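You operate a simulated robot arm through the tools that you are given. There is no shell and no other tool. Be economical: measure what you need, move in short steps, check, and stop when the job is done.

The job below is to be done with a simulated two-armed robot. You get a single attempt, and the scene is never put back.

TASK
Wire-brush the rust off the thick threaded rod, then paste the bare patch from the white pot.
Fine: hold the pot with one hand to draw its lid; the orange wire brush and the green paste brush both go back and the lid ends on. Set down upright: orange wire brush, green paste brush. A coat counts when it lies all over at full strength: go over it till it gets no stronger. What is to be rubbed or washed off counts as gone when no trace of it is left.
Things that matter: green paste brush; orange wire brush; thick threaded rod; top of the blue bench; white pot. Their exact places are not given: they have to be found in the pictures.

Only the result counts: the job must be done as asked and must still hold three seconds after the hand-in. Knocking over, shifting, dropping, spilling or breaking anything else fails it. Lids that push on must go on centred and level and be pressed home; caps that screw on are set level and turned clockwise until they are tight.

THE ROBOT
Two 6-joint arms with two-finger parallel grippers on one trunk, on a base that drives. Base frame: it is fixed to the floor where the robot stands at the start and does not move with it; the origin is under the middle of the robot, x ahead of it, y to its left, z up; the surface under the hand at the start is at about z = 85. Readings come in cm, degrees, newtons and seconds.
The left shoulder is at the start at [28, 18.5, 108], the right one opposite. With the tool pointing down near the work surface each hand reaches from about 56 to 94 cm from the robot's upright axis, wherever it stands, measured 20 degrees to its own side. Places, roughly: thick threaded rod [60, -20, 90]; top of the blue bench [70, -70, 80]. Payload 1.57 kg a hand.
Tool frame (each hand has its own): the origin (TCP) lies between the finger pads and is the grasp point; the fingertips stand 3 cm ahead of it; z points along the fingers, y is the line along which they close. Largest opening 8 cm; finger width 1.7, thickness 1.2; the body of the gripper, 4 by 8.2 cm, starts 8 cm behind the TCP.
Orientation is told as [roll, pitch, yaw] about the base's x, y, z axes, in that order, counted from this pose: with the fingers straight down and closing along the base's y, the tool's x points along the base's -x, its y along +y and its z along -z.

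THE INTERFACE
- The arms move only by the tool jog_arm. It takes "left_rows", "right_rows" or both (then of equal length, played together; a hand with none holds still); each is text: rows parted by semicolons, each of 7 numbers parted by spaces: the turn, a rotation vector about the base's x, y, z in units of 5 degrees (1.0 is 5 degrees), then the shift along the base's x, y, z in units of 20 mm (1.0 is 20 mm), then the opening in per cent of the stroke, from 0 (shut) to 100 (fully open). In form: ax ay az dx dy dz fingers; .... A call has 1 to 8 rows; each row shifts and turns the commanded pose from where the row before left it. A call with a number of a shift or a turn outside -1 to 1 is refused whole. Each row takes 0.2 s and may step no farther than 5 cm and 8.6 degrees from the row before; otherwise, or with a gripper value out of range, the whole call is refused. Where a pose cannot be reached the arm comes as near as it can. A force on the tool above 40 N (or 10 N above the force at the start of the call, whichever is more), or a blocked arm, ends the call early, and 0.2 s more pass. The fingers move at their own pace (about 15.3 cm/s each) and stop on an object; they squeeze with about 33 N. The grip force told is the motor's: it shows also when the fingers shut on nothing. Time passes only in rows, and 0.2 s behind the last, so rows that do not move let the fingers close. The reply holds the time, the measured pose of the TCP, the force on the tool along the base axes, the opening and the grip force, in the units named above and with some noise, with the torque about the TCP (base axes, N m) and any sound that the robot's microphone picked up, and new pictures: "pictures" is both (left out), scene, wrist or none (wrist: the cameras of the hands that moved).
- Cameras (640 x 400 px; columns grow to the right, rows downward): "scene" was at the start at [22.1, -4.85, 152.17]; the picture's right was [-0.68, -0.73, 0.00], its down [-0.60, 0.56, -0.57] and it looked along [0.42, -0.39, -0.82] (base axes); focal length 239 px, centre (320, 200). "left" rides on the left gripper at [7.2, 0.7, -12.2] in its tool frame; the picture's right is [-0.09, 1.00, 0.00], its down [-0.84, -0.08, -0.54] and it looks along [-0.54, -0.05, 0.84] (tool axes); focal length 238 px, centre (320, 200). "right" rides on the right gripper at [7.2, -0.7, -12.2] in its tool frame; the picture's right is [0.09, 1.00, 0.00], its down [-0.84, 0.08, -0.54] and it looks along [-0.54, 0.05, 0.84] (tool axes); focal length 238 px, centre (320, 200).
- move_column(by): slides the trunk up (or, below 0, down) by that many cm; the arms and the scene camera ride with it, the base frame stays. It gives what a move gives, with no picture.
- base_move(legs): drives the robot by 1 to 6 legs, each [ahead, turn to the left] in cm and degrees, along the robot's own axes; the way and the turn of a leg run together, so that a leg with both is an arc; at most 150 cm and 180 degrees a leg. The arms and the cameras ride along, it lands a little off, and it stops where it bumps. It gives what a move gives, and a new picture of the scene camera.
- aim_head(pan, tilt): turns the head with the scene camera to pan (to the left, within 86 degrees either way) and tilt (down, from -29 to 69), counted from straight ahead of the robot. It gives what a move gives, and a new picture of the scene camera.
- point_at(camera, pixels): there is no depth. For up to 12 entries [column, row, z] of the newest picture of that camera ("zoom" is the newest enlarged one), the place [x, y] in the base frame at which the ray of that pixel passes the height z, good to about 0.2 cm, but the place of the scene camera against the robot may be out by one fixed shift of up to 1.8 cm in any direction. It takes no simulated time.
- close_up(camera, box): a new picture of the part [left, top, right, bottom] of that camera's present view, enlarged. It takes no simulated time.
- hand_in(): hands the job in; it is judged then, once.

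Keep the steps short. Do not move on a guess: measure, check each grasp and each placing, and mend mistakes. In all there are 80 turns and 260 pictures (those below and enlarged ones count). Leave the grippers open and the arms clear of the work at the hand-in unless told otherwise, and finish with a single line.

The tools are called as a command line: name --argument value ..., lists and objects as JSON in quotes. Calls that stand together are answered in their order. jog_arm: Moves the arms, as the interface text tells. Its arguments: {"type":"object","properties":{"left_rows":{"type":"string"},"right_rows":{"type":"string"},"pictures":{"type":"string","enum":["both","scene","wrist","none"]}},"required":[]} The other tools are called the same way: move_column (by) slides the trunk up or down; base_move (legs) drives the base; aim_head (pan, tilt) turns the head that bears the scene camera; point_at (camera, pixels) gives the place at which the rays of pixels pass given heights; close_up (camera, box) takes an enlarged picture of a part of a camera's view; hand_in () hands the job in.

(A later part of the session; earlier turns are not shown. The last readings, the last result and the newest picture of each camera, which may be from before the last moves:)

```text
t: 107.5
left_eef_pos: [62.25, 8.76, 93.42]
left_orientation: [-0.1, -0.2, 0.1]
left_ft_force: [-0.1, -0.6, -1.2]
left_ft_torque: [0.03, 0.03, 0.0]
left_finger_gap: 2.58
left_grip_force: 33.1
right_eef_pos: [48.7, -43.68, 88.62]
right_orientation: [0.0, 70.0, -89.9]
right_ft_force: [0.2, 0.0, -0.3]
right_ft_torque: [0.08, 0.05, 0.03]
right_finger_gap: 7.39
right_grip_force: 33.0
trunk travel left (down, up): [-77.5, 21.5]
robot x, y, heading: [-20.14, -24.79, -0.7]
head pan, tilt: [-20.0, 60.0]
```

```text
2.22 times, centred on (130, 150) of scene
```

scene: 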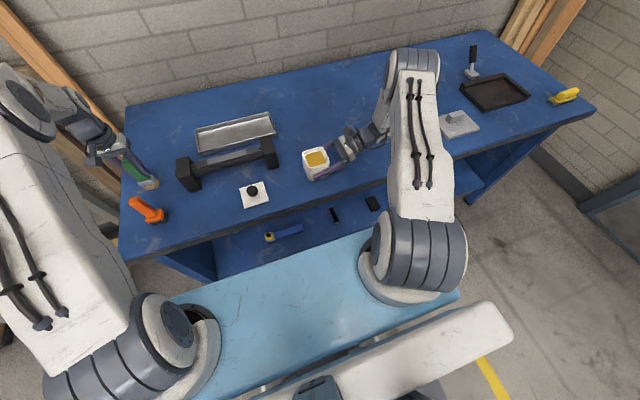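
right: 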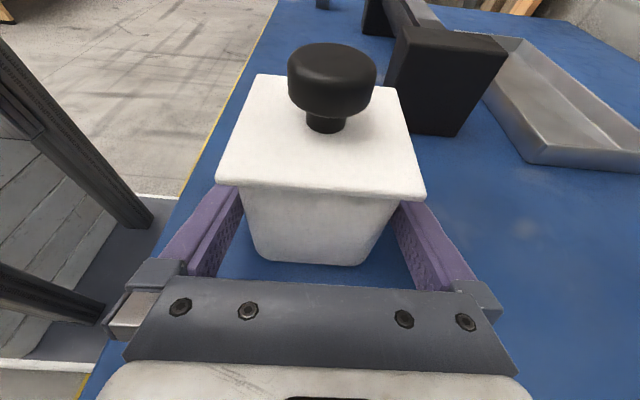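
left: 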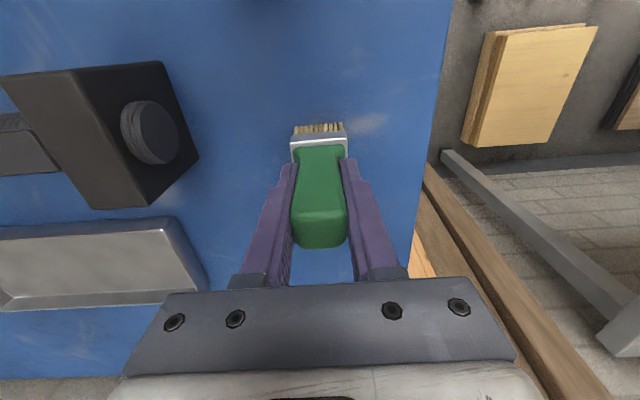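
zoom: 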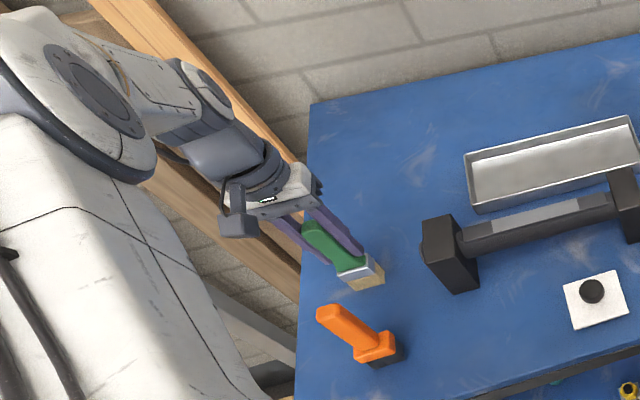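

Green brush gripped (gap 2.58). Lift and carry it to above the pot.

jog_arm --left_rows "0 0 0 0 0 1 0;0 0 0 0 0 1 0;0 0 0 0 0 1 0;0 0 0 0 0 1 0;0 0 0 0 0 1 0;0 0 0 0 0 1 0;0 0 0 0 0 1 0;0 0 0 0 0 1 0" --pictures "none"

jog_arm --left_rows "0 0 0 0 -1 1 0;0 0 0 0 -1 0 0;0 0 0 0 -1 0 0;0 0 0 0 -1 0 0;0 0 0 0 -1 0 0;0 0 0 0 -1 0 0;0 0 0 0 -1 0 0;0 0 0 0 -1 0 0" --pictures "none"

jog_arm --left_rows "0 0 0 -0.6 -1 0 0;0 0 0 -0.6 -1 0 0;0 0 0 -0.6 -1 0 0;0 0 0 -0.6 -1 0 0;0 0 0 -0.6 -1 0 0;0 0 0 -0.6 -1 0 0;0 0 0 -0.6 -1 0 0;0 0 0 -0.6 -1 0 0" --pictures "none"

jog_arm --left_rows "0 0 0 -0.6 -1 0 0;0 0 0 -0.6 -1 0 0;0 0 0 -0.6 -1 0 0;0 0 0 -0.1 -1 0 0;0 0 0 0 -1 0 0;0 0 0 0 -1 0 0;0 0 0 0 -1 0 0;0 0 0 0 -1 0 0" --pictures "none"

jog_arm --left_rows "0 0 0 0 -1 0 0;0 0 0 0 -1 -1 0;0 0 0 0 0 -0.5 0;0 0 0 0 0 0 0" --pictures "both"

close_up --camera "right" --box '[180, 0, 460, 275]'

close_up --camera "scene" --box '[260, 70, 390, 200]'

```text
t: 109.3
left_eef_pos: [62.25, 8.43, 109.52]
left_orientation: [-0.1, -0.1, 0.1]
left_ft_force: [0.6, 0.3, -2.0]
left_ft_torque: [0.01, 0.03, 0.01]
left_finger_gap: 2.58
left_grip_force: 32.9
right_eef_pos: [48.78, -43.79, 88.47]
right_orientation: [0.0, 70.0, -89.8]
right_ft_force: [-1.3, -0.8, 0.2]
right_ft_torque: [-0.03, 0.02, -0.05]
right_finger_gap: 7.36
right_grip_force: 33.5
trunk travel left (down, up): [-77.5, 21.5]
robot x, y, heading: [-19.78, -24.83, -0.6]
head pan, tilt: [-20.0, 60.0]
```

```text
t: 111.1
left_eef_pos: [62.13, -7.35, 111.6]
left_orientation: [-0.1, -0.3, 0.1]
left_ft_force: [-0.9, 0.5, -1.0]
left_ft_torque: [0.02, 0.0, 0.01]
left_finger_gap: 2.57
left_grip_force: 33.1
right_eef_pos: [48.79, -43.72, 88.4]
right_orientation: [0.0, 70.1, -89.9]
right_ft_force: [-1.0, -0.7, -0.4]
right_ft_torque: [0.07, 0.06, -0.01]
right_finger_gap: 7.36
right_grip_force: 33.0
trunk travel left (down, up): [-77.5, 21.5]
robot x, y, heading: [-19.77, -24.78, -0.5]
head pan, tilt: [-20.0, 60.0]
```

```text
t: 112.9
left_eef_pos: [52.51, -23.46, 111.49]
left_orientation: [0.0, -0.2, 0.1]
left_ft_force: [0.9, -0.7, -1.2]
left_ft_torque: [0.01, 0.01, 0.0]
left_finger_gap: 2.56
left_grip_force: 33.2
right_eef_pos: [48.78, -43.77, 88.59]
right_orientation: [-0.1, 70.0, -89.9]
right_ft_force: [-0.8, -2.0, 0.9]
right_ft_torque: [0.08, 0.04, 0.06]
right_finger_gap: 7.35
right_grip_force: 32.9
trunk travel left (down, up): [-77.5, 21.5]
robot x, y, heading: [-19.47, -24.51, -0.6]
head pan, tilt: [-20.0, 60.0]
```

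```text
t: 114.7
left_eef_pos: [48.94, -39.34, 111.5]
left_orientation: [-0.1, -0.4, 0.1]
left_ft_force: [-0.6, -0.8, 0.1]
left_ft_torque: [0.0, 0.0, 0.0]
left_finger_gap: 2.55
left_grip_force: 32.8
right_eef_pos: [48.74, -43.64, 88.53]
right_orientation: [0.0, 70.1, -89.9]
right_ft_force: [-0.8, -1.4, 0.2]
right_ft_torque: [0.06, 0.05, -0.01]
right_finger_gap: 7.39
right_grip_force: 32.6
trunk travel left (down, up): [-77.5, 21.5]
robot x, y, heading: [-19.5, -24.93, -0.8]
head pan, tilt: [-20.0, 60.0]
```

```text
t: 115.7
left_eef_pos: [48.92, -43.42, 108.51]
left_orientation: [0.0, -0.2, 0.1]
left_ft_force: [1.3, -0.3, -1.6]
left_ft_torque: [-0.02, 0.0, 0.0]
left_finger_gap: 2.58
left_grip_force: 33.0
right_eef_pos: [48.82, -43.8, 88.5]
right_orientation: [0.0, 70.0, -89.9]
right_ft_force: [0.5, 1.1, 0.1]
right_ft_torque: [-0.03, 0.08, 0.02]
right_finger_gap: 7.35
right_grip_force: 32.9
trunk travel left (down, up): [-77.5, 21.5]
robot x, y, heading: [-19.85, -24.88, -0.4]
head pan, tilt: [-20.0, 60.0]
```

scene: 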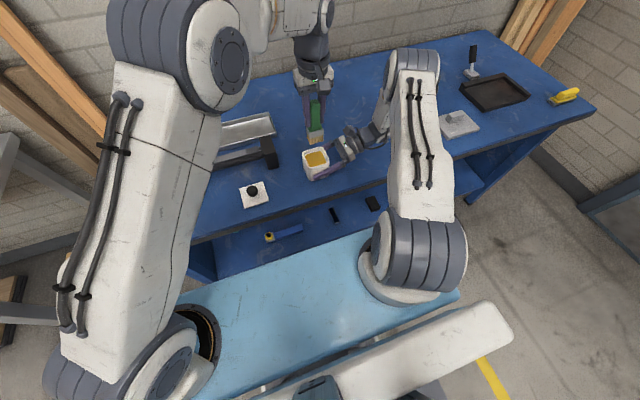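
left: 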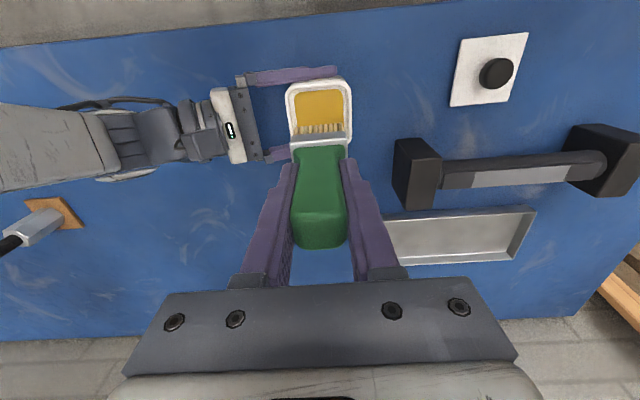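

```text
1.45 times, centred on (320, 138) of right
```

zoom: 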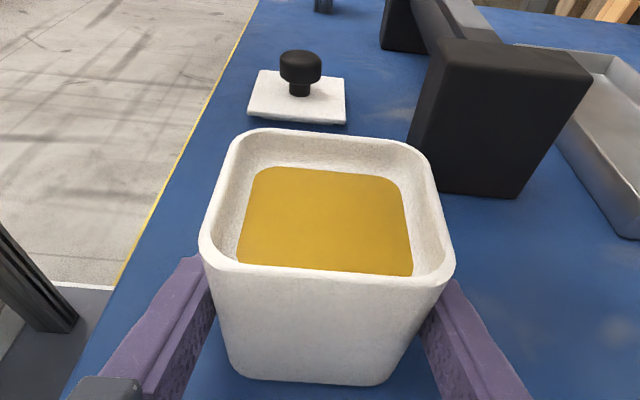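

```text
3.08 times, centred on (325, 135) of scene
```

zoom: 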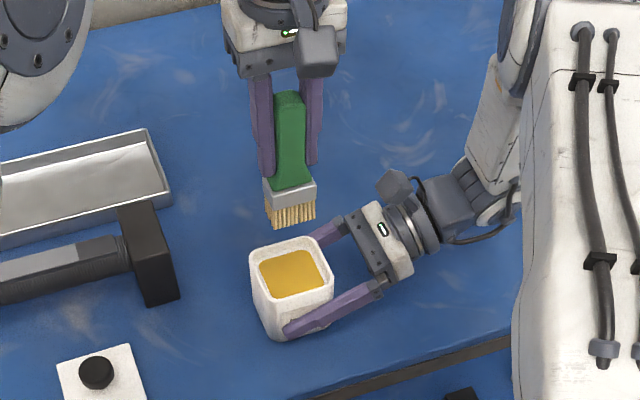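

Aligned over the pot. Lower to just above the rim and check with the right camera.

jog_arm --left_rows "0 0 0 -0.05 0 -1 0;0 0 0 0 0 -1 0;0 0 0 0 0 -1 0;0 0 0 0 0 -0.5 0;0 0 0 0 0 0 0" --pictures "none"

close_up --camera "right" --box '[180, 0, 460, 275]'

close_up --camera "scene" --box '[280, 100, 370, 190]'

```text
t: 116.9
left_eef_pos: [48.74, -43.31, 101.52]
left_orientation: [-0.1, -0.3, 0.1]
left_ft_force: [-1.3, 0.4, -1.1]
left_ft_torque: [-0.03, -0.02, -0.04]
left_finger_gap: 2.6
left_grip_force: 33.1
right_eef_pos: [48.73, -43.76, 88.57]
right_orientation: [0.0, 70.0, -89.9]
right_ft_force: [-0.1, 0.4, 0.1]
right_ft_torque: [0.02, 0.06, -0.02]
right_finger_gap: 7.38
right_grip_force: 32.4
trunk travel left (down, up): [-77.5, 21.5]
robot x, y, heading: [-19.85, -25.23, -0.8]
head pan, tilt: [-20.0, 60.0]
```

```text
1.45 times, centred on (320, 138) of right
```

zoom: 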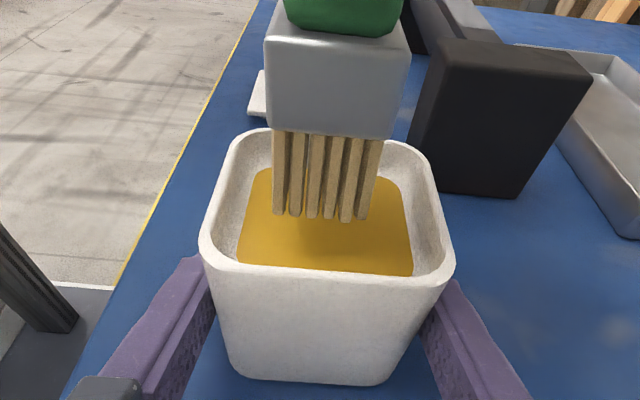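

```text
4.44 times, centred on (325, 145) of scene
```

zoom: 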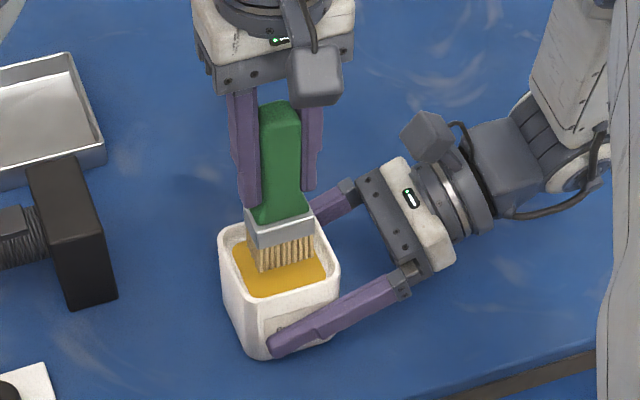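

Centered in the opening. Dip in steps.

jog_arm --left_rows "0 0 0 0 0 -0.5 0;0 0 0 0 0 -0.5 0;0 0 0 0 0 -0.5 0;0 0 0 0 0 0 0" --pictures "none"

close_up --camera "right" --box '[180, 0, 460, 275]'

close_up --camera "scene" --box '[280, 100, 370, 190]'

```text
t: 117.9
left_eef_pos: [48.9, -43.52, 98.54]
left_orientation: [-0.3, -0.5, 0.2]
left_ft_force: [4.5, -0.9, 23.0]
left_ft_torque: [0.34, -0.2, -0.02]
left_finger_gap: 2.6
left_grip_force: 32.9
right_eef_pos: [48.71, -43.77, 88.52]
right_orientation: [0.2, 69.9, -89.8]
right_ft_force: [1.6, -0.9, -3.4]
right_ft_torque: [-0.92, -0.09, -0.04]
right_finger_gap: 7.36
right_grip_force: 33.1
trunk travel left (down, up): [-77.5, 21.5]
robot x, y, heading: [-19.96, -24.9, -0.5]
head pan, tilt: [-20.0, 60.0]
```

```text
1.45 times, centred on (320, 138) of right
```

zoom: 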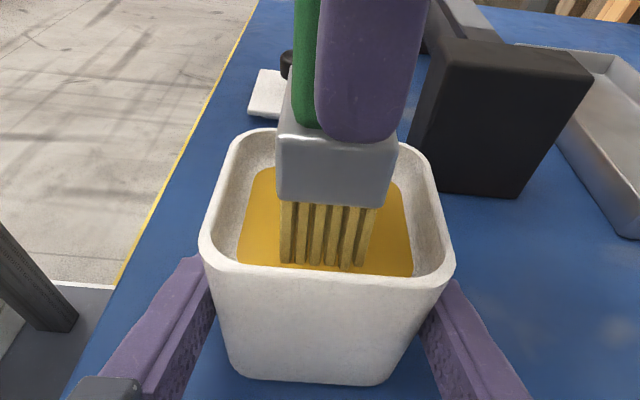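

```text
4.44 times, centred on (325, 145) of scene
```

zoom: 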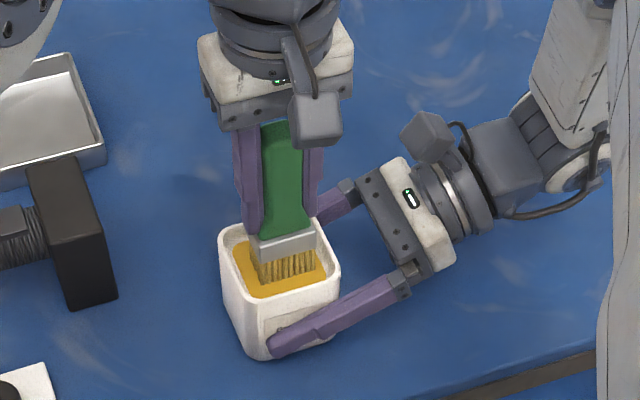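

Paste surface touched (23 N). Ease off, stir slightly, and lift out to look at the bristles.

jog_arm --left_rows "0 0 0 0 0 0.12 0;0 0 0 0.15 0 0 0;0 0 0 -0.3 0 0 0;0 0 0 0.15 0 0 0;0 0 0 0 0 1 0;0 0 0 0 0 1 0;0 0 0 0 0 1 0;0 0 0 0 0 0 0" --pictures "none"

close_up --camera "scene" --box '[280, 90, 370, 180]'

close_up --camera "right" --box '[180, 0, 460, 275]'

```text
t: 119.7
left_eef_pos: [48.57, -43.45, 104.91]
left_orientation: [0.0, -0.2, 0.1]
left_ft_force: [-0.9, 0.1, -1.2]
left_ft_torque: [0.01, 0.01, -0.01]
left_finger_gap: 2.56
left_grip_force: 32.5
right_eef_pos: [48.71, -43.81, 88.55]
right_orientation: [0.1, 70.1, -89.9]
right_ft_force: [0.1, 0.2, 0.9]
right_ft_torque: [-0.11, 0.0, 0.05]
right_finger_gap: 7.39
right_grip_force: 32.7
trunk travel left (down, up): [-77.5, 21.5]
robot x, y, heading: [-19.81, -24.91, -0.7]
head pan, tilt: [-20.0, 60.0]
```

```text
4.44 times, centred on (325, 135) of scene
```

zoom: 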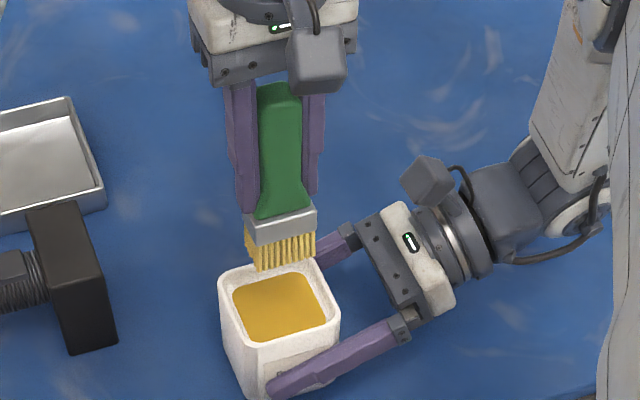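

```text
1.45 times, centred on (320, 138) of right
```

zoom: 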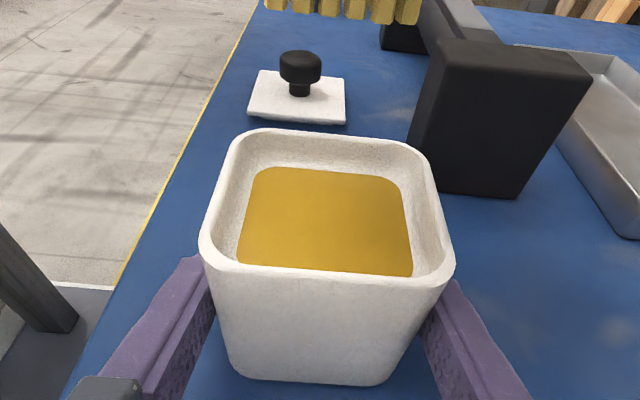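

Bristles are loaded. Carry to the rod, above y≈-21.5.

jog_arm --left_rows "0 0 0 0 0 1 0;0 0 0 0 0 1 0;0 0 0 0 0 1 0;0 0 0 0 1 0 0;0 0 0 0 1 0 0;0 0 0 0 1 0 0;0 0 0 0.5 1 0 0;0 0 0 0.6 1 0 0" --pictures "none"

jog_arm --left_rows "0 0 0 0.8 1 0 0;0 0 0 0.8 1 0 0;0 0 0 0.8 1 0 0;0 0 0 0.8 1 0 0;0 0 0 0.7 1 0 0;0 0 0 0.06 1 -1 0;0 0 0 0 0 -1 0;0 0 0 0 0 -1 0" --pictures "none"

jog_arm --left_rows "0 0 0 0 0 -0.5 0;0 0 0 0 0 -0.5 0;0 0 0 0 0 0 0" --pictures "both"

close_up --camera "left" --box '[190, 70, 450, 200]'

close_up --camera "scene" --box '[160, 90, 300, 200]'

```text
t: 121.5
left_eef_pos: [50.78, -33.25, 110.79]
left_orientation: [-0.1, -0.2, 0.1]
left_ft_force: [-0.5, -1.3, -1.7]
left_ft_torque: [0.02, -0.07, -0.01]
left_finger_gap: 2.55
left_grip_force: 32.8
right_eef_pos: [48.67, -43.79, 88.47]
right_orientation: [0.0, 70.0, -90.0]
right_ft_force: [0.6, 1.4, 1.1]
right_ft_torque: [-0.12, 0.04, -0.01]
right_finger_gap: 7.4
right_grip_force: 32.7
trunk travel left (down, up): [-77.5, 21.5]
robot x, y, heading: [-19.76, -24.66, -0.5]
head pan, tilt: [-20.0, 60.0]
```

```text
t: 123.3
left_eef_pos: [58.75, -21.38, 104.69]
left_orientation: [-0.1, -0.4, 0.1]
left_ft_force: [0.3, 0.0, -1.1]
left_ft_torque: [0.01, 0.0, -0.01]
left_finger_gap: 2.58
left_grip_force: 33.1
right_eef_pos: [48.75, -43.77, 88.6]
right_orientation: [0.1, 69.9, -89.9]
right_ft_force: [0.1, -0.4, 2.0]
right_ft_torque: [-0.21, 0.08, 0.08]
right_finger_gap: 7.39
right_grip_force: 33.0
trunk travel left (down, up): [-77.5, 21.5]
robot x, y, heading: [-19.64, -25.01, -0.9]
head pan, tilt: [-20.0, 60.0]
```

```text
t: 124.1
left_eef_pos: [58.87, -21.41, 102.67]
left_orientation: [0.0, -0.2, 0.1]
left_ft_force: [-0.2, -0.2, -0.8]
left_ft_torque: [-0.01, 0.01, 0.0]
left_finger_gap: 2.57
left_grip_force: 33.0
right_eef_pos: [48.79, -43.87, 88.52]
right_orientation: [0.1, 69.9, -89.9]
right_ft_force: [-0.5, -0.4, 2.9]
right_ft_torque: [-0.2, 0.03, 0.01]
right_finger_gap: 7.37
right_grip_force: 33.0
trunk travel left (down, up): [-77.5, 21.5]
robot x, y, heading: [-19.28, -24.64, -0.7]
head pan, tilt: [-20.0, 60.0]
```

scene: 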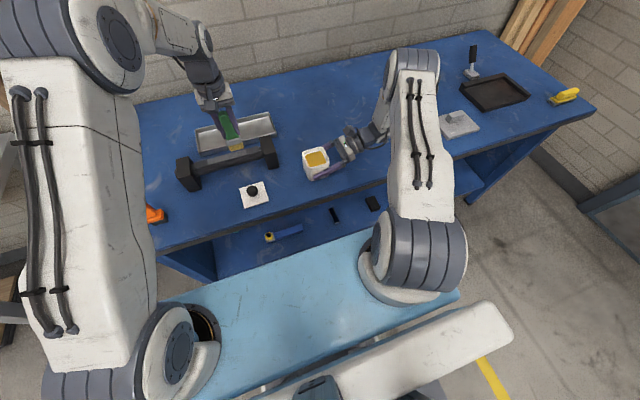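
left: 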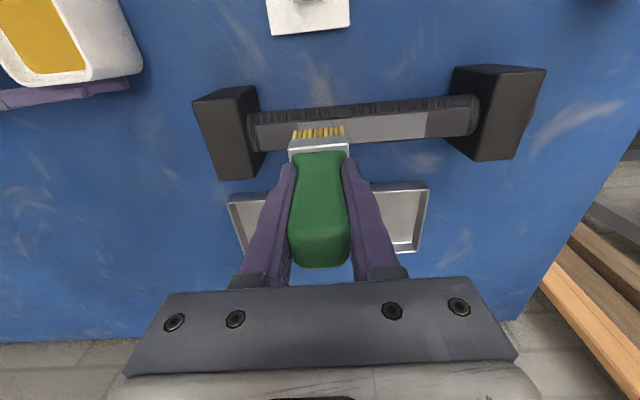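

```text
2.46 times, centred on (320, 135) of left
```

zoom: 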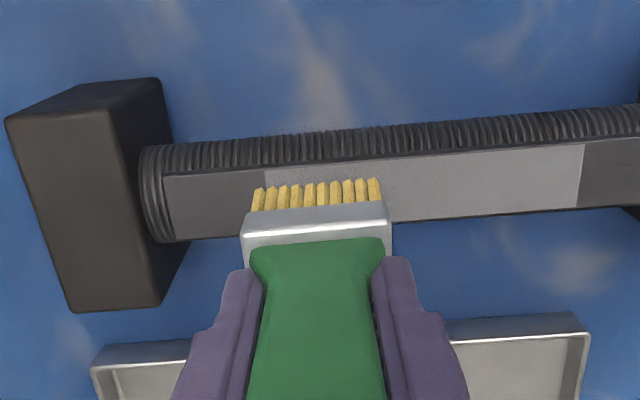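

```text
3.64 times, centred on (230, 145) of scene
```

zoom: 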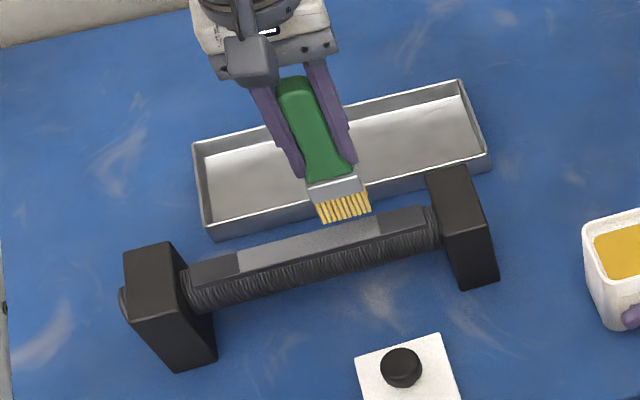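

Lower onto the flat with small steps.

jog_arm --left_rows "0 0 0 -0.05 0 -0.3 0;0 0 0 0 0 -0.3 0;0 0 0 0 0 -0.2 0;0 0 0 0 0 -0.1 0;0 0 0 0 0 -0.1 0;0 0 0 0 0 0 0" --pictures "none"

jog_arm --left_rows "0 0 0 0 0 -0.1 0;0 0 0 0 0 -0.1 0;0 0 0 0 0 0 0" --pictures "none"

close_up --camera "scene" --box '[160, 90, 300, 200]'

```text
t: 125.5
left_eef_pos: [58.76, -21.5, 100.72]
left_orientation: [0.0, -0.2, 0.2]
left_ft_force: [-0.6, 0.2, -1.0]
left_ft_torque: [-0.03, 0.0, 0.04]
left_finger_gap: 2.54
left_grip_force: 33.2
right_eef_pos: [48.71, -43.74, 88.59]
right_orientation: [0.0, 70.0, -89.9]
right_ft_force: [-0.4, 0.8, 2.5]
right_ft_torque: [-0.16, 0.04, 0.03]
right_finger_gap: 7.38
right_grip_force: 32.6
trunk travel left (down, up): [-77.5, 21.5]
robot x, y, heading: [-19.75, -24.7, -0.6]
head pan, tilt: [-20.0, 60.0]
```

```text
t: 126.3
left_eef_pos: [58.73, -21.49, 100.38]
left_orientation: [-0.1, -0.2, 0.1]
left_ft_force: [0.3, 1.0, -0.9]
left_ft_torque: [0.0, 0.01, 0.01]
left_finger_gap: 2.55
left_grip_force: 32.8
right_eef_pos: [48.81, -43.74, 88.46]
right_orientation: [0.0, 70.0, -89.9]
right_ft_force: [0.5, 0.8, 3.0]
right_ft_torque: [-0.2, 0.06, 0.0]
right_finger_gap: 7.38
right_grip_force: 32.8
trunk travel left (down, up): [-77.5, 21.5]
robot x, y, heading: [-19.36, -24.8, -0.5]
head pan, tilt: [-20.0, 60.0]
```

```text
3.64 times, centred on (230, 145) of scene
```

zoom: 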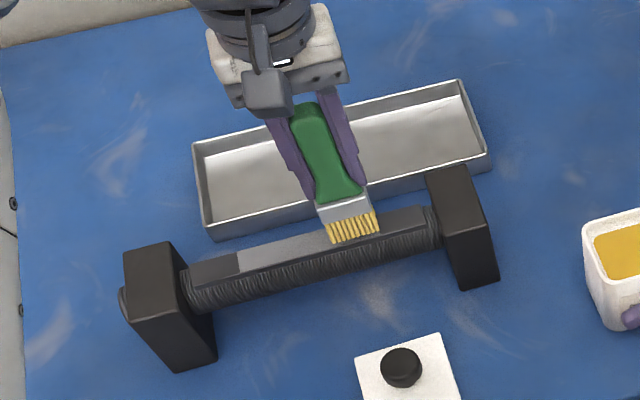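

jog_arm --left_rows "0 0 0 0 0 -0.1 0;0 0 0 0 0 0 0" --pictures "none"

jog_arm --left_rows "0 0 0 0 0 -0.08 0;0 0 0 0 0 0 0" --pictures "none"

jog_arm --left_rows "0 0 0 0 0 -0.08 0;0 0 0 0 0 0 0" --pictures "none"

```text
t: 126.9
left_eef_pos: [58.87, -21.41, 100.11]
left_orientation: [-0.1, -0.2, 0.2]
left_ft_force: [0.0, -0.9, -1.0]
left_ft_torque: [-0.02, 0.01, 0.01]
left_finger_gap: 2.54
left_grip_force: 32.9
right_eef_pos: [48.69, -43.68, 88.61]
right_orientation: [0.0, 70.0, -89.9]
right_ft_force: [0.3, 0.7, 3.3]
right_ft_torque: [-0.14, 0.03, 0.01]
right_finger_gap: 7.38
right_grip_force: 32.9
trunk travel left (down, up): [-77.5, 21.5]
robot x, y, heading: [-19.82, -24.62, -0.8]
head pan, tilt: [-20.0, 60.0]
```

```text
t: 127.5
left_eef_pos: [58.8, -21.53, 99.96]
left_orientation: [-0.1, -0.2, 0.1]
left_ft_force: [-1.7, -0.6, -1.2]
left_ft_torque: [-0.02, 0.03, 0.01]
left_finger_gap: 2.56
left_grip_force: 32.7
right_eef_pos: [48.7, -43.83, 88.54]
right_orientation: [0.0, 70.1, -89.9]
right_ft_force: [0.0, 0.1, 2.3]
right_ft_torque: [-0.13, 0.07, 0.02]
right_finger_gap: 7.35
right_grip_force: 33.1
trunk travel left (down, up): [-77.5, 21.5]
robot x, y, heading: [-19.71, -24.84, -0.7]
head pan, tilt: [-20.0, 60.0]
```

```text
t: 128.1
left_eef_pos: [58.75, -21.57, 99.82]
left_orientation: [-0.1, -0.2, 0.2]
left_ft_force: [0.3, 0.5, -0.6]
left_ft_torque: [0.03, 0.02, -0.01]
left_finger_gap: 2.55
left_grip_force: 33.3
right_eef_pos: [48.69, -43.82, 88.48]
right_orientation: [0.0, 70.0, -90.0]
right_ft_force: [-0.4, -0.1, 3.1]
right_ft_torque: [-0.18, 0.08, 0.01]
right_finger_gap: 7.38
right_grip_force: 32.5
trunk travel left (down, up): [-77.5, 21.5]
robot x, y, heading: [-19.67, -24.88, -0.9]
head pan, tilt: [-20.0, 60.0]
```

jog_arm --left_rows "0 0 0 0 0 -0.07 0;0 0 0 0 0 0 0" --pictures "none"

jog_arm --left_rows "0 0 0 0 0 -0.07 0;0 0 0 0 0 0 0" --pictures "none"

close_up --camera "scene" --box '[190, 110, 280, 190]'

```text
t: 128.7
left_eef_pos: [58.72, -21.4, 99.8]
left_orientation: [-0.1, -0.2, 0.1]
left_ft_force: [0.2, 0.1, -1.2]
left_ft_torque: [0.0, -0.02, 0.02]
left_finger_gap: 2.58
left_grip_force: 33.2
right_eef_pos: [48.78, -43.8, 88.51]
right_orientation: [-0.1, 70.0, -89.9]
right_ft_force: [-0.8, 1.0, 1.7]
right_ft_torque: [-0.11, 0.05, 0.0]
right_finger_gap: 7.38
right_grip_force: 32.8
trunk travel left (down, up): [-77.5, 21.5]
robot x, y, heading: [-19.93, -24.54, -0.7]
head pan, tilt: [-20.0, 60.0]
```

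```text
t: 129.3
left_eef_pos: [58.84, -21.43, 99.67]
left_orientation: [-0.2, -0.2, 0.1]
left_ft_force: [0.5, -0.5, -1.4]
left_ft_torque: [0.02, 0.0, -0.02]
left_finger_gap: 2.55
left_grip_force: 33.3
right_eef_pos: [48.77, -43.72, 88.54]
right_orientation: [0.1, 70.0, -89.9]
right_ft_force: [0.5, -0.3, 1.4]
right_ft_torque: [-0.17, 0.01, -0.02]
right_finger_gap: 7.41
right_grip_force: 32.9
trunk travel left (down, up): [-77.5, 21.5]
robot x, y, heading: [-19.4, -25.01, -0.7]
head pan, tilt: [-20.0, 60.0]
```

```text
5.00 times, centred on (235, 150) of scene
```

zoom: 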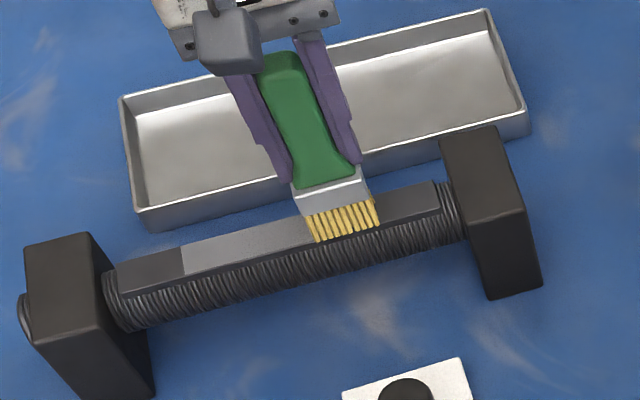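

jog_arm --left_rows "0 0 0 0 0 -0.08 0;0 0 0 0 0 0 0" --pictures "none"

jog_arm --left_rows "0 0 0 0 0 -0.08 0;0 0 0 0 0 0 0" --pictures "none"

jog_arm --left_rows "0 0 0 0 0 -0.08 0;0 0 0 0 0 0 0" --pictures "none"

```text
t: 129.9
left_eef_pos: [58.87, -21.49, 99.52]
left_orientation: [-0.1, -0.3, 0.2]
left_ft_force: [-0.3, 1.1, 8.0]
left_ft_torque: [0.22, 0.01, -0.01]
left_finger_gap: 2.59
left_grip_force: 32.8
right_eef_pos: [48.73, -43.76, 88.59]
right_orientation: [-0.1, 70.0, -89.8]
right_ft_force: [0.4, 0.0, -0.6]
right_ft_torque: [0.05, 0.05, -0.02]
right_finger_gap: 7.35
right_grip_force: 33.1
trunk travel left (down, up): [-77.5, 21.5]
robot x, y, heading: [-19.52, -24.75, -0.7]
head pan, tilt: [-20.0, 60.0]
```

```text
t: 130.5
left_eef_pos: [58.8, -21.46, 99.46]
left_orientation: [-0.1, -0.6, 0.3]
left_ft_force: [0.5, 3.3, 24.8]
left_ft_torque: [0.4, 0.11, 0.01]
left_finger_gap: 2.62
left_grip_force: 33.0
right_eef_pos: [48.74, -43.71, 88.62]
right_orientation: [0.0, 70.0, -89.8]
right_ft_force: [0.1, -0.3, 0.6]
right_ft_torque: [-0.01, -0.02, -0.01]
right_finger_gap: 7.38
right_grip_force: 33.2
trunk travel left (down, up): [-77.5, 21.5]
robot x, y, heading: [-19.66, -24.49, -0.7]
head pan, tilt: [-20.0, 60.0]
```

```text
t: 131.1
left_eef_pos: [58.8, -21.4, 99.51]
left_orientation: [-0.2, -0.6, 0.2]
left_ft_force: [2.4, 5.7, 36.2]
left_ft_torque: [0.53, 0.05, 0.02]
left_finger_gap: 2.57
left_grip_force: 32.8
right_eef_pos: [48.64, -43.77, 88.71]
right_orientation: [0.1, 70.0, -89.8]
right_ft_force: [0.0, -0.7, 0.8]
right_ft_torque: [-0.03, 0.0, 0.01]
right_finger_gap: 7.41
right_grip_force: 33.1
trunk travel left (down, up): [-77.5, 21.5]
robot x, y, heading: [-19.69, -24.69, -0.7]
head pan, tilt: [-20.0, 60.0]
```

Contact. Ease up to light pressure and sweep along the patch.

jog_arm --left_rows "0 0 0 0 0 0.13 0;0 0 0 0 -0.5 0 0;0 0 0 0 0.5 0 0;0 0 0 0 0.6 0 0;0 0 0 0 0.6 0 0;0 0 0 0 0.6 0 0;0 0 0 0 0.6 0 0;0 0 0 0 0.6 0 0" --pictures "none"

close_up --camera "scene" --box '[190, 110, 280, 190]'

jog_arm --left_rows "0 0 0 0 0.6 0 0;0 0 0 0 0.6 0 0;0 0 0 0 -0.6 0 0;0 0 0 0 -0.6 0 0;0 0 0 0 -0.6 0 0;0 0 0 0 -0.6 0 0;0 0 0 0 -0.6 0 0;0 0 0 0 -0.6 0 0" --pictures "none"

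close_up --camera "scene" --box '[190, 110, 280, 190]'

```text
t: 132.9
left_eef_pos: [58.7, -15.5, 99.3]
left_orientation: [-0.1, -0.4, 0.1]
left_ft_force: [0.1, -7.0, 21.0]
left_ft_torque: [-0.32, -0.13, -0.04]
left_finger_gap: 2.55
left_grip_force: 33.3
right_eef_pos: [48.6, -43.84, 88.58]
right_orientation: [0.1, 69.9, -89.8]
right_ft_force: [0.0, 0.8, -0.8]
right_ft_torque: [0.0, 0.0, 0.02]
right_finger_gap: 7.39
right_grip_force: 33.0
trunk travel left (down, up): [-77.5, 21.5]
robot x, y, heading: [-19.67, -24.79, -0.4]
head pan, tilt: [-20.0, 60.0]
```

```text
5.00 times, centred on (235, 150) of scene
```

zoom: 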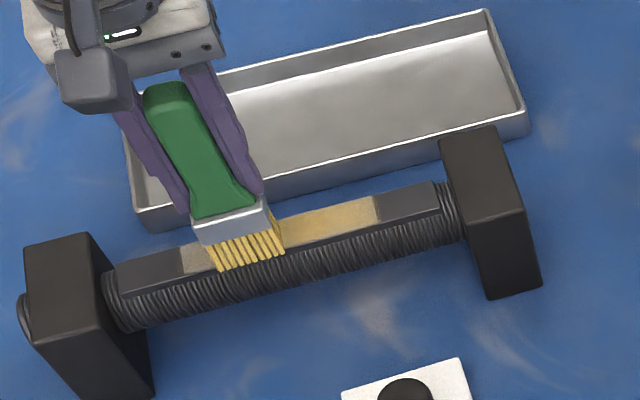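

```text
t: 134.7
left_eef_pos: [58.73, -20.21, 99.33]
left_orientation: [-0.1, -0.3, 0.2]
left_ft_force: [0.1, 6.5, 22.3]
left_ft_torque: [0.52, -0.08, 0.02]
left_finger_gap: 2.54
left_grip_force: 33.4
right_eef_pos: [48.68, -43.7, 88.53]
right_orientation: [-0.1, 70.0, -89.8]
right_ft_force: [-0.1, 0.7, -0.2]
right_ft_torque: [-0.02, 0.01, -0.03]
right_finger_gap: 7.38
right_grip_force: 32.9
trunk travel left (down, up): [-77.5, 21.5]
robot x, y, heading: [-19.51, -24.48, -0.7]
head pan, tilt: [-20.0, 60.0]
```

```text
5.00 times, centred on (235, 150) of scene
```

zoom: 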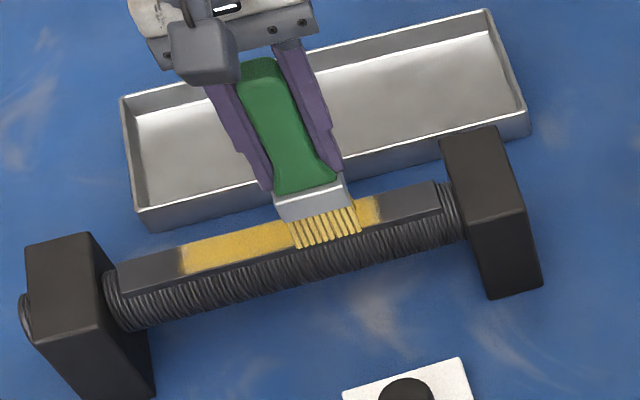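

Coat is building. Continue back and forth to both ends, with small x shifts.

jog_arm --left_rows "0 0 0 0.1 -0.6 0 0;0 0 0 0 -0.6 0 0;0 0 0 -0.1 0 0 0;0 0 0 -0.1 0.7 0 0;0 0 0 0 0.7 0 0;0 0 0 0 0.7 0 0;0 0 0 0 0.7 0 0;0 0 0 0 0.7 0 0" --pictures "none"

jog_arm --left_rows "0 0 0 0 0.7 0 0;0 0 0 0 0.6 0 0;0 0 0 0 0.2 0 0;0 0 0 0.2 -0.7 0 0;0 0 0 0 -0.7 0 0;0 0 0 0 -0.7 0 0;0 0 0 0 -0.7 0 0;0 0 0 0 -0.7 0 0" --pictures "none"

close_up --camera "scene" --box '[190, 110, 280, 190]'

jog_arm --left_rows "0 0 0 0 -0.7 0 0;0 0 0 0 -0.6 0 0;0 0 0 -0.1 0 0 0;0 0 0 0 0.7 0 0;0 0 0 0 0.7 0 0;0 0 0 0 0.7 0 0;0 0 0 0 0.7 0 0;0 0 0 0 0.7 0 0" --pictures "none"

close_up --camera "scene" --box '[190, 110, 280, 190]'

```text
t: 136.5
left_eef_pos: [58.54, -15.81, 99.5]
left_orientation: [-0.1, -0.4, 0.1]
left_ft_force: [0.5, -7.5, 24.2]
left_ft_torque: [-0.3, 0.0, -0.03]
left_finger_gap: 2.57
left_grip_force: 33.0
right_eef_pos: [48.83, -43.88, 88.64]
right_orientation: [0.3, 70.0, -89.8]
right_ft_force: [-0.2, 0.3, 0.3]
right_ft_torque: [-0.02, -0.02, 0.0]
right_finger_gap: 7.4
right_grip_force: 33.5
trunk travel left (down, up): [-77.5, 21.5]
robot x, y, heading: [-19.79, -24.84, -0.7]
head pan, tilt: [-20.0, 60.0]
```

```text
t: 138.3
left_eef_pos: [58.86, -19.68, 99.45]
left_orientation: [-0.1, -0.2, 0.2]
left_ft_force: [-0.2, 4.2, 14.3]
left_ft_torque: [0.32, -0.09, 0.02]
left_finger_gap: 2.56
left_grip_force: 32.9
right_eef_pos: [48.76, -43.68, 88.58]
right_orientation: [0.1, 70.0, -89.9]
right_ft_force: [0.8, 0.6, 0.3]
right_ft_torque: [-0.02, 0.0, 0.02]
right_finger_gap: 7.36
right_grip_force: 32.9
trunk travel left (down, up): [-77.5, 21.5]
robot x, y, heading: [-19.83, -24.62, -0.8]
head pan, tilt: [-20.0, 60.0]
```

```text
5.00 times, centred on (235, 150) of scene
```

zoom: 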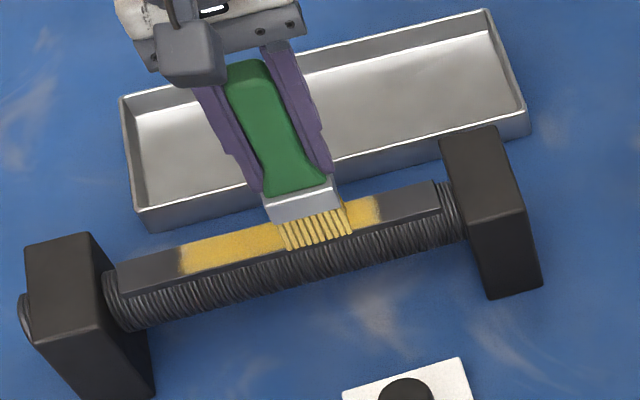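

```text
t: 140.1
left_eef_pos: [58.78, -15.3, 99.47]
left_orientation: [-0.1, -0.3, 0.1]
left_ft_force: [-0.5, -6.6, 20.4]
left_ft_torque: [-0.27, -0.05, 0.04]
left_finger_gap: 2.56
left_grip_force: 32.5
right_eef_pos: [48.71, -43.88, 88.6]
right_orientation: [0.0, 70.0, -89.8]
right_ft_force: [0.0, -0.6, -0.4]
right_ft_torque: [-0.04, -0.02, -0.03]
right_finger_gap: 7.37
right_grip_force: 33.0
trunk travel left (down, up): [-77.5, 21.5]
robot x, y, heading: [-19.78, -25.02, -0.7]
head pan, tilt: [-20.0, 60.0]
```

```text
5.00 times, centred on (235, 150) of scene
```

zoom: 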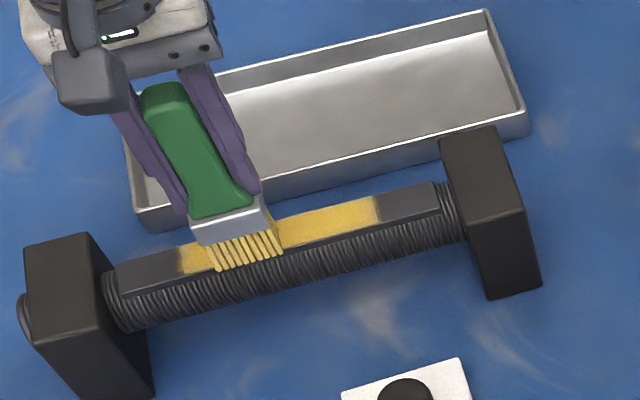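

jog_arm --left_rows "0 0 0 0 0.7 -0.03 0;0 0 0 0 0.7 0 0;0 0 0 0.1 0.2 0 0;0 0 0 -0.2 -0.2 0 0;0 0 0 0 0.2 0 0;0 0 0 0.1 -0.4 0 0;0 0 0 0 -0.7 0 0;0 0 0 0 -0.7 0 0" --pictures "none"

jog_arm --left_rows "0 0 0 0 -0.7 0 0;0 0 0 0 -0.7 0 0;0 0 0 0 -0.7 0 0;0 0 0 0 -0.7 0 0;0 0 0 0 -0.7 0 0;0 0 0 0.1 -0.2 0 0;0 0 0 -0.2 0.2 0 0;0 0 0 0.1 -0.2 0 0" --pictures "none"

jog_arm --left_rows "0 0 0 0 0 0.5 0;0 0 0 0 0 1 0;0 0 0 0 0 1 0;0 0 0 0 0 1 0;0 0 0 0 -1 1 0;0 0 0 -0.5 -1 1 0;0 0 0 -0.5 -1 0 0;0 0 0 -0.5 -1 0 0" --pictures "none"

close_up --camera "scene" --box '[190, 120, 270, 190]'

close_up --camera "left" --box '[300, 80, 600, 240]'

```text
t: 141.9
left_eef_pos: [58.67, -15.5, 99.45]
left_orientation: [0.1, -0.4, 0.1]
left_ft_force: [-0.4, 10.3, 29.9]
left_ft_torque: [0.71, 0.04, -0.07]
left_finger_gap: 2.58
left_grip_force: 32.8
right_eef_pos: [48.61, -43.72, 88.69]
right_orientation: [0.2, 70.0, -89.8]
right_ft_force: [1.0, 0.3, 0.5]
right_ft_torque: [0.02, -0.02, 0.02]
right_finger_gap: 7.38
right_grip_force: 32.8
trunk travel left (down, up): [-77.5, 21.5]
robot x, y, heading: [-19.76, -24.82, -0.5]
head pan, tilt: [-20.0, 60.0]
```

```text
t: 143.7
left_eef_pos: [58.71, -23.01, 99.4]
left_orientation: [0.0, -0.2, 0.2]
left_ft_force: [-0.1, 4.5, 16.4]
left_ft_torque: [0.3, -0.18, 0.0]
left_finger_gap: 2.54
left_grip_force: 32.8
right_eef_pos: [48.73, -43.81, 88.52]
right_orientation: [0.0, 70.0, -89.9]
right_ft_force: [-0.6, -0.3, -0.1]
right_ft_torque: [0.0, -0.01, 0.01]
right_finger_gap: 7.38
right_grip_force: 32.5
trunk travel left (down, up): [-77.5, 21.5]
robot x, y, heading: [-19.76, -24.94, -0.7]
head pan, tilt: [-20.0, 60.0]
```

```text
t: 145.5
left_eef_pos: [55.74, -31.01, 110.18]
left_orientation: [-0.1, -0.2, 0.1]
left_ft_force: [0.7, -0.5, -1.4]
left_ft_torque: [-0.05, -0.04, 0.01]
left_finger_gap: 2.54
left_grip_force: 33.2
right_eef_pos: [48.72, -43.82, 88.4]
right_orientation: [0.0, 70.1, -89.9]
right_ft_force: [-0.7, -2.2, 3.1]
right_ft_torque: [-0.02, 0.19, 0.11]
right_finger_gap: 7.39
right_grip_force: 33.1
trunk travel left (down, up): [-77.5, 21.5]
robot x, y, heading: [-19.54, -25.24, -0.6]
head pan, tilt: [-20.0, 60.0]
```

```text
5.71 times, centred on (230, 155) of scene
```

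zoom: 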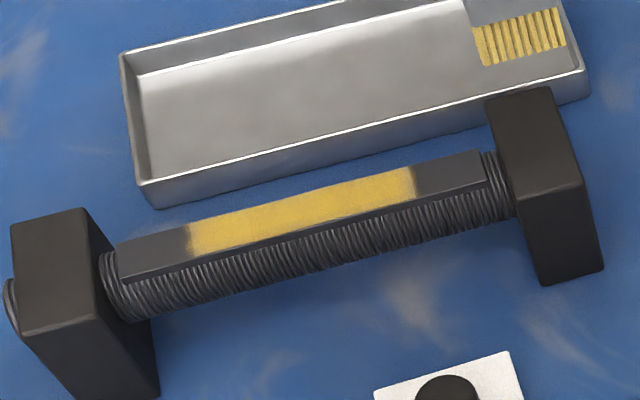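

```text
2.13 times, centred on (450, 160) of left
```

zoom: 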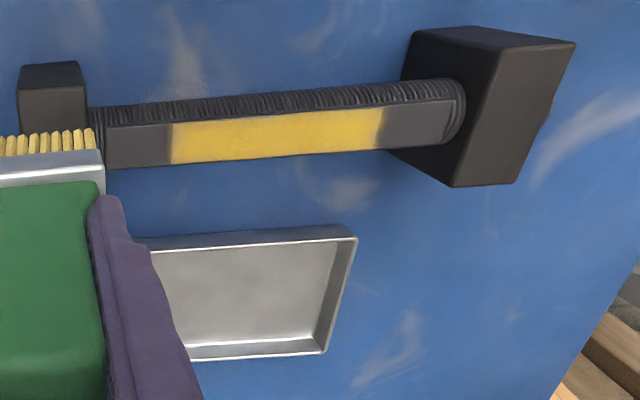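

close_up --camera "left" --box '[370, 120, 490, 165]'

close_up --camera "scene" --box '[210, 135, 252, 160]'

```text
5.33 times, centred on (430, 142) of left
```

zoom: 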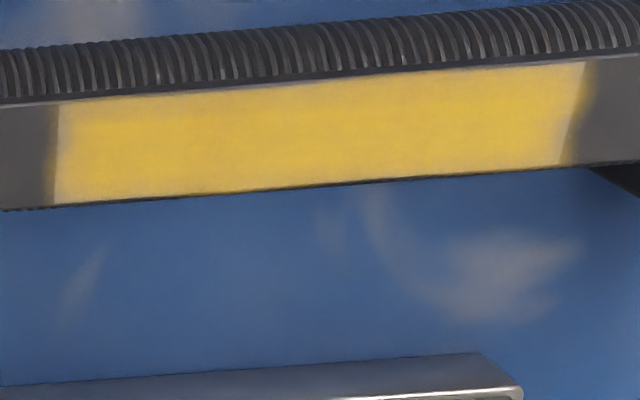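

```text
15.24 times, centred on (231, 148) of scene
```

zoom: 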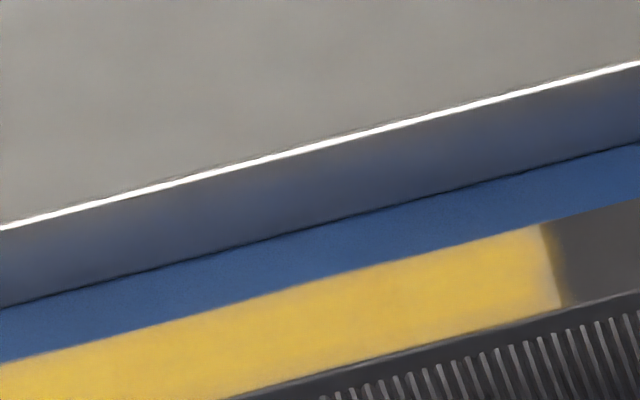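

The middle is strong; the ends and long edges are a shade weaker. Reload and go over it again.

jog_arm --left_rows "0 0 0 -0.5 -0.9 0 0;0 0 0 -0.5 -0.9 0 0;0 0 0 -0.5 -0.9 0 0;0 0 0 -0.5 -0.9 0 0;0 0 0 -0.5 -0.9 0 0;0 0 0 -0.5 -0.9 0 0;0 0 0 -0.5 -0.8 0 0;0 0 0 0 0 0 0" --pictures "none"

close_up --camera "right" --box '[180, 0, 460, 275]'

jog_arm --left_rows "0 0 0 0 0 -1 0;0 0 0 0 0 -1 0;0 0 0 0 0 -1 0;0 0 0 0 0 -1 0;0 0 0 0 0 -0.8 0;0 0 0 0 0 -0.5 0;0 0 0 0 0 0 0" --pictures "none"

close_up --camera "right" --box '[180, 0, 460, 275]'

```text
t: 147.3
left_eef_pos: [48.75, -43.35, 110.31]
left_orientation: [0.0, -0.3, 0.1]
left_ft_force: [0.4, -0.3, 0.1]
left_ft_torque: [0.0, 0.02, 0.02]
left_finger_gap: 2.55
left_grip_force: 32.7
right_eef_pos: [48.73, -43.86, 88.48]
right_orientation: [0.0, 70.0, -89.9]
right_ft_force: [0.3, -0.5, 2.9]
right_ft_torque: [-0.06, 0.17, 0.02]
right_finger_gap: 7.37
right_grip_force: 33.0
trunk travel left (down, up): [-77.5, 21.5]
robot x, y, heading: [-19.97, -24.92, -0.7]
head pan, tilt: [-20.0, 60.0]
```

```text
1.45 times, centred on (320, 138) of right
```

zoom: 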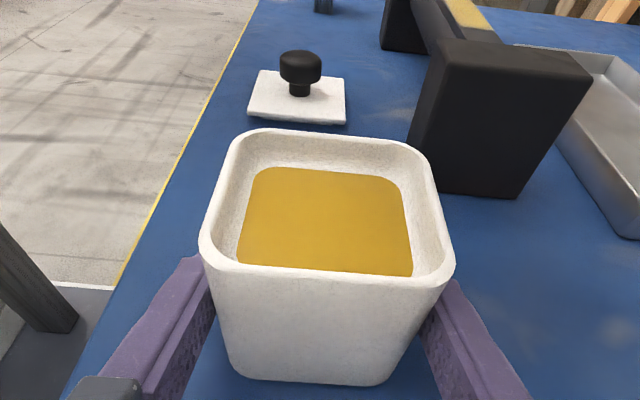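

```text
t: 148.9
left_eef_pos: [48.72, -43.3, 99.76]
left_orientation: [-0.1, -0.2, 0.1]
left_ft_force: [0.3, -0.4, -1.4]
left_ft_torque: [0.0, -0.02, 0.0]
left_finger_gap: 2.55
left_grip_force: 33.0
right_eef_pos: [48.82, -43.92, 88.66]
right_orientation: [0.1, 69.9, -89.9]
right_ft_force: [0.4, 0.0, 3.0]
right_ft_torque: [-0.04, 0.07, 0.0]
right_finger_gap: 7.39
right_grip_force: 33.3
trunk travel left (down, up): [-77.5, 21.5]
robot x, y, heading: [-19.5, -24.77, -0.8]
head pan, tilt: [-20.0, 60.0]
```

```text
1.45 times, centred on (320, 138) of right
```

zoom: 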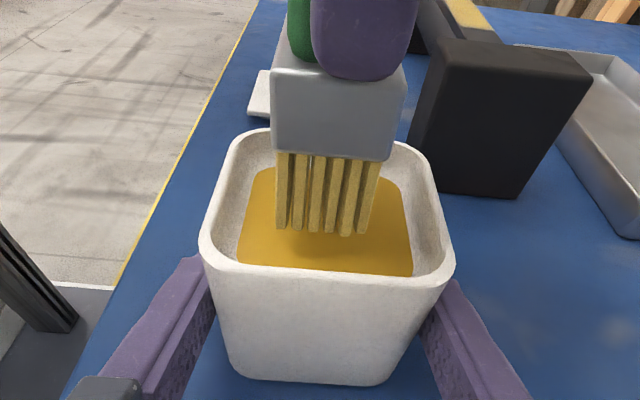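

Now dip gently until contact, then lift out and go back to the rod.

jog_arm --left_rows "0 0 0 0 0 -0.3 0;0 0 0 0 0 -0.2 0;0 0 0 0 0 -0.1 0;0 0 0 0 0 0 0" --pictures "none"

jog_arm --left_rows "0 0 0 0 0 -0.12 0;0 0 0 0 0 0 0" --pictures "none"

close_up --camera "right" --box '[180, 0, 460, 275]'

```text
t: 149.9
left_eef_pos: [48.75, -43.44, 98.59]
left_orientation: [-0.1, -0.1, 0.1]
left_ft_force: [-0.5, -0.3, 1.7]
left_ft_torque: [0.06, 0.0, 0.03]
left_finger_gap: 2.56
left_grip_force: 32.8
right_eef_pos: [48.75, -43.79, 88.6]
right_orientation: [0.0, 70.0, -90.0]
right_ft_force: [0.7, 0.6, 2.6]
right_ft_torque: [0.06, 0.09, 0.03]
right_finger_gap: 7.4
right_grip_force: 33.1
trunk travel left (down, up): [-77.5, 21.5]
robot x, y, heading: [-19.7, -24.74, -0.8]
head pan, tilt: [-20.0, 60.0]
```

```text
t: 150.5
left_eef_pos: [48.67, -43.38, 98.44]
left_orientation: [-0.2, -0.3, 0.1]
left_ft_force: [-6.4, 7.0, 27.5]
left_ft_torque: [0.47, 0.53, 0.0]
left_finger_gap: 2.55
left_grip_force: 33.5
right_eef_pos: [48.74, -43.78, 88.61]
right_orientation: [0.1, 69.8, -90.0]
right_ft_force: [6.6, -3.9, -7.3]
right_ft_torque: [1.15, 0.32, 0.06]
right_finger_gap: 7.38
right_grip_force: 33.0
trunk travel left (down, up): [-77.5, 21.5]
robot x, y, heading: [-20.15, -24.77, -0.6]
head pan, tilt: [-20.0, 60.0]
```

```text
1.45 times, centred on (320, 138) of right
```

zoom: 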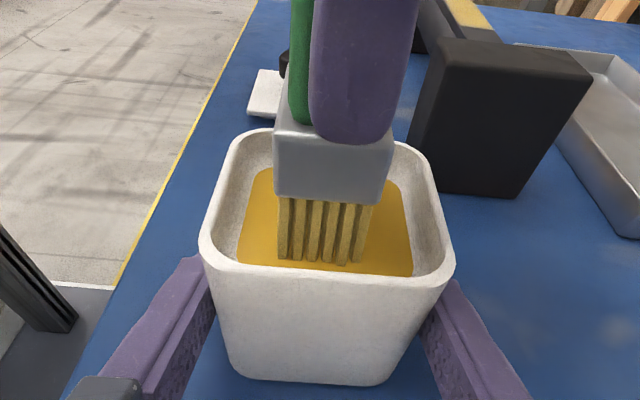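

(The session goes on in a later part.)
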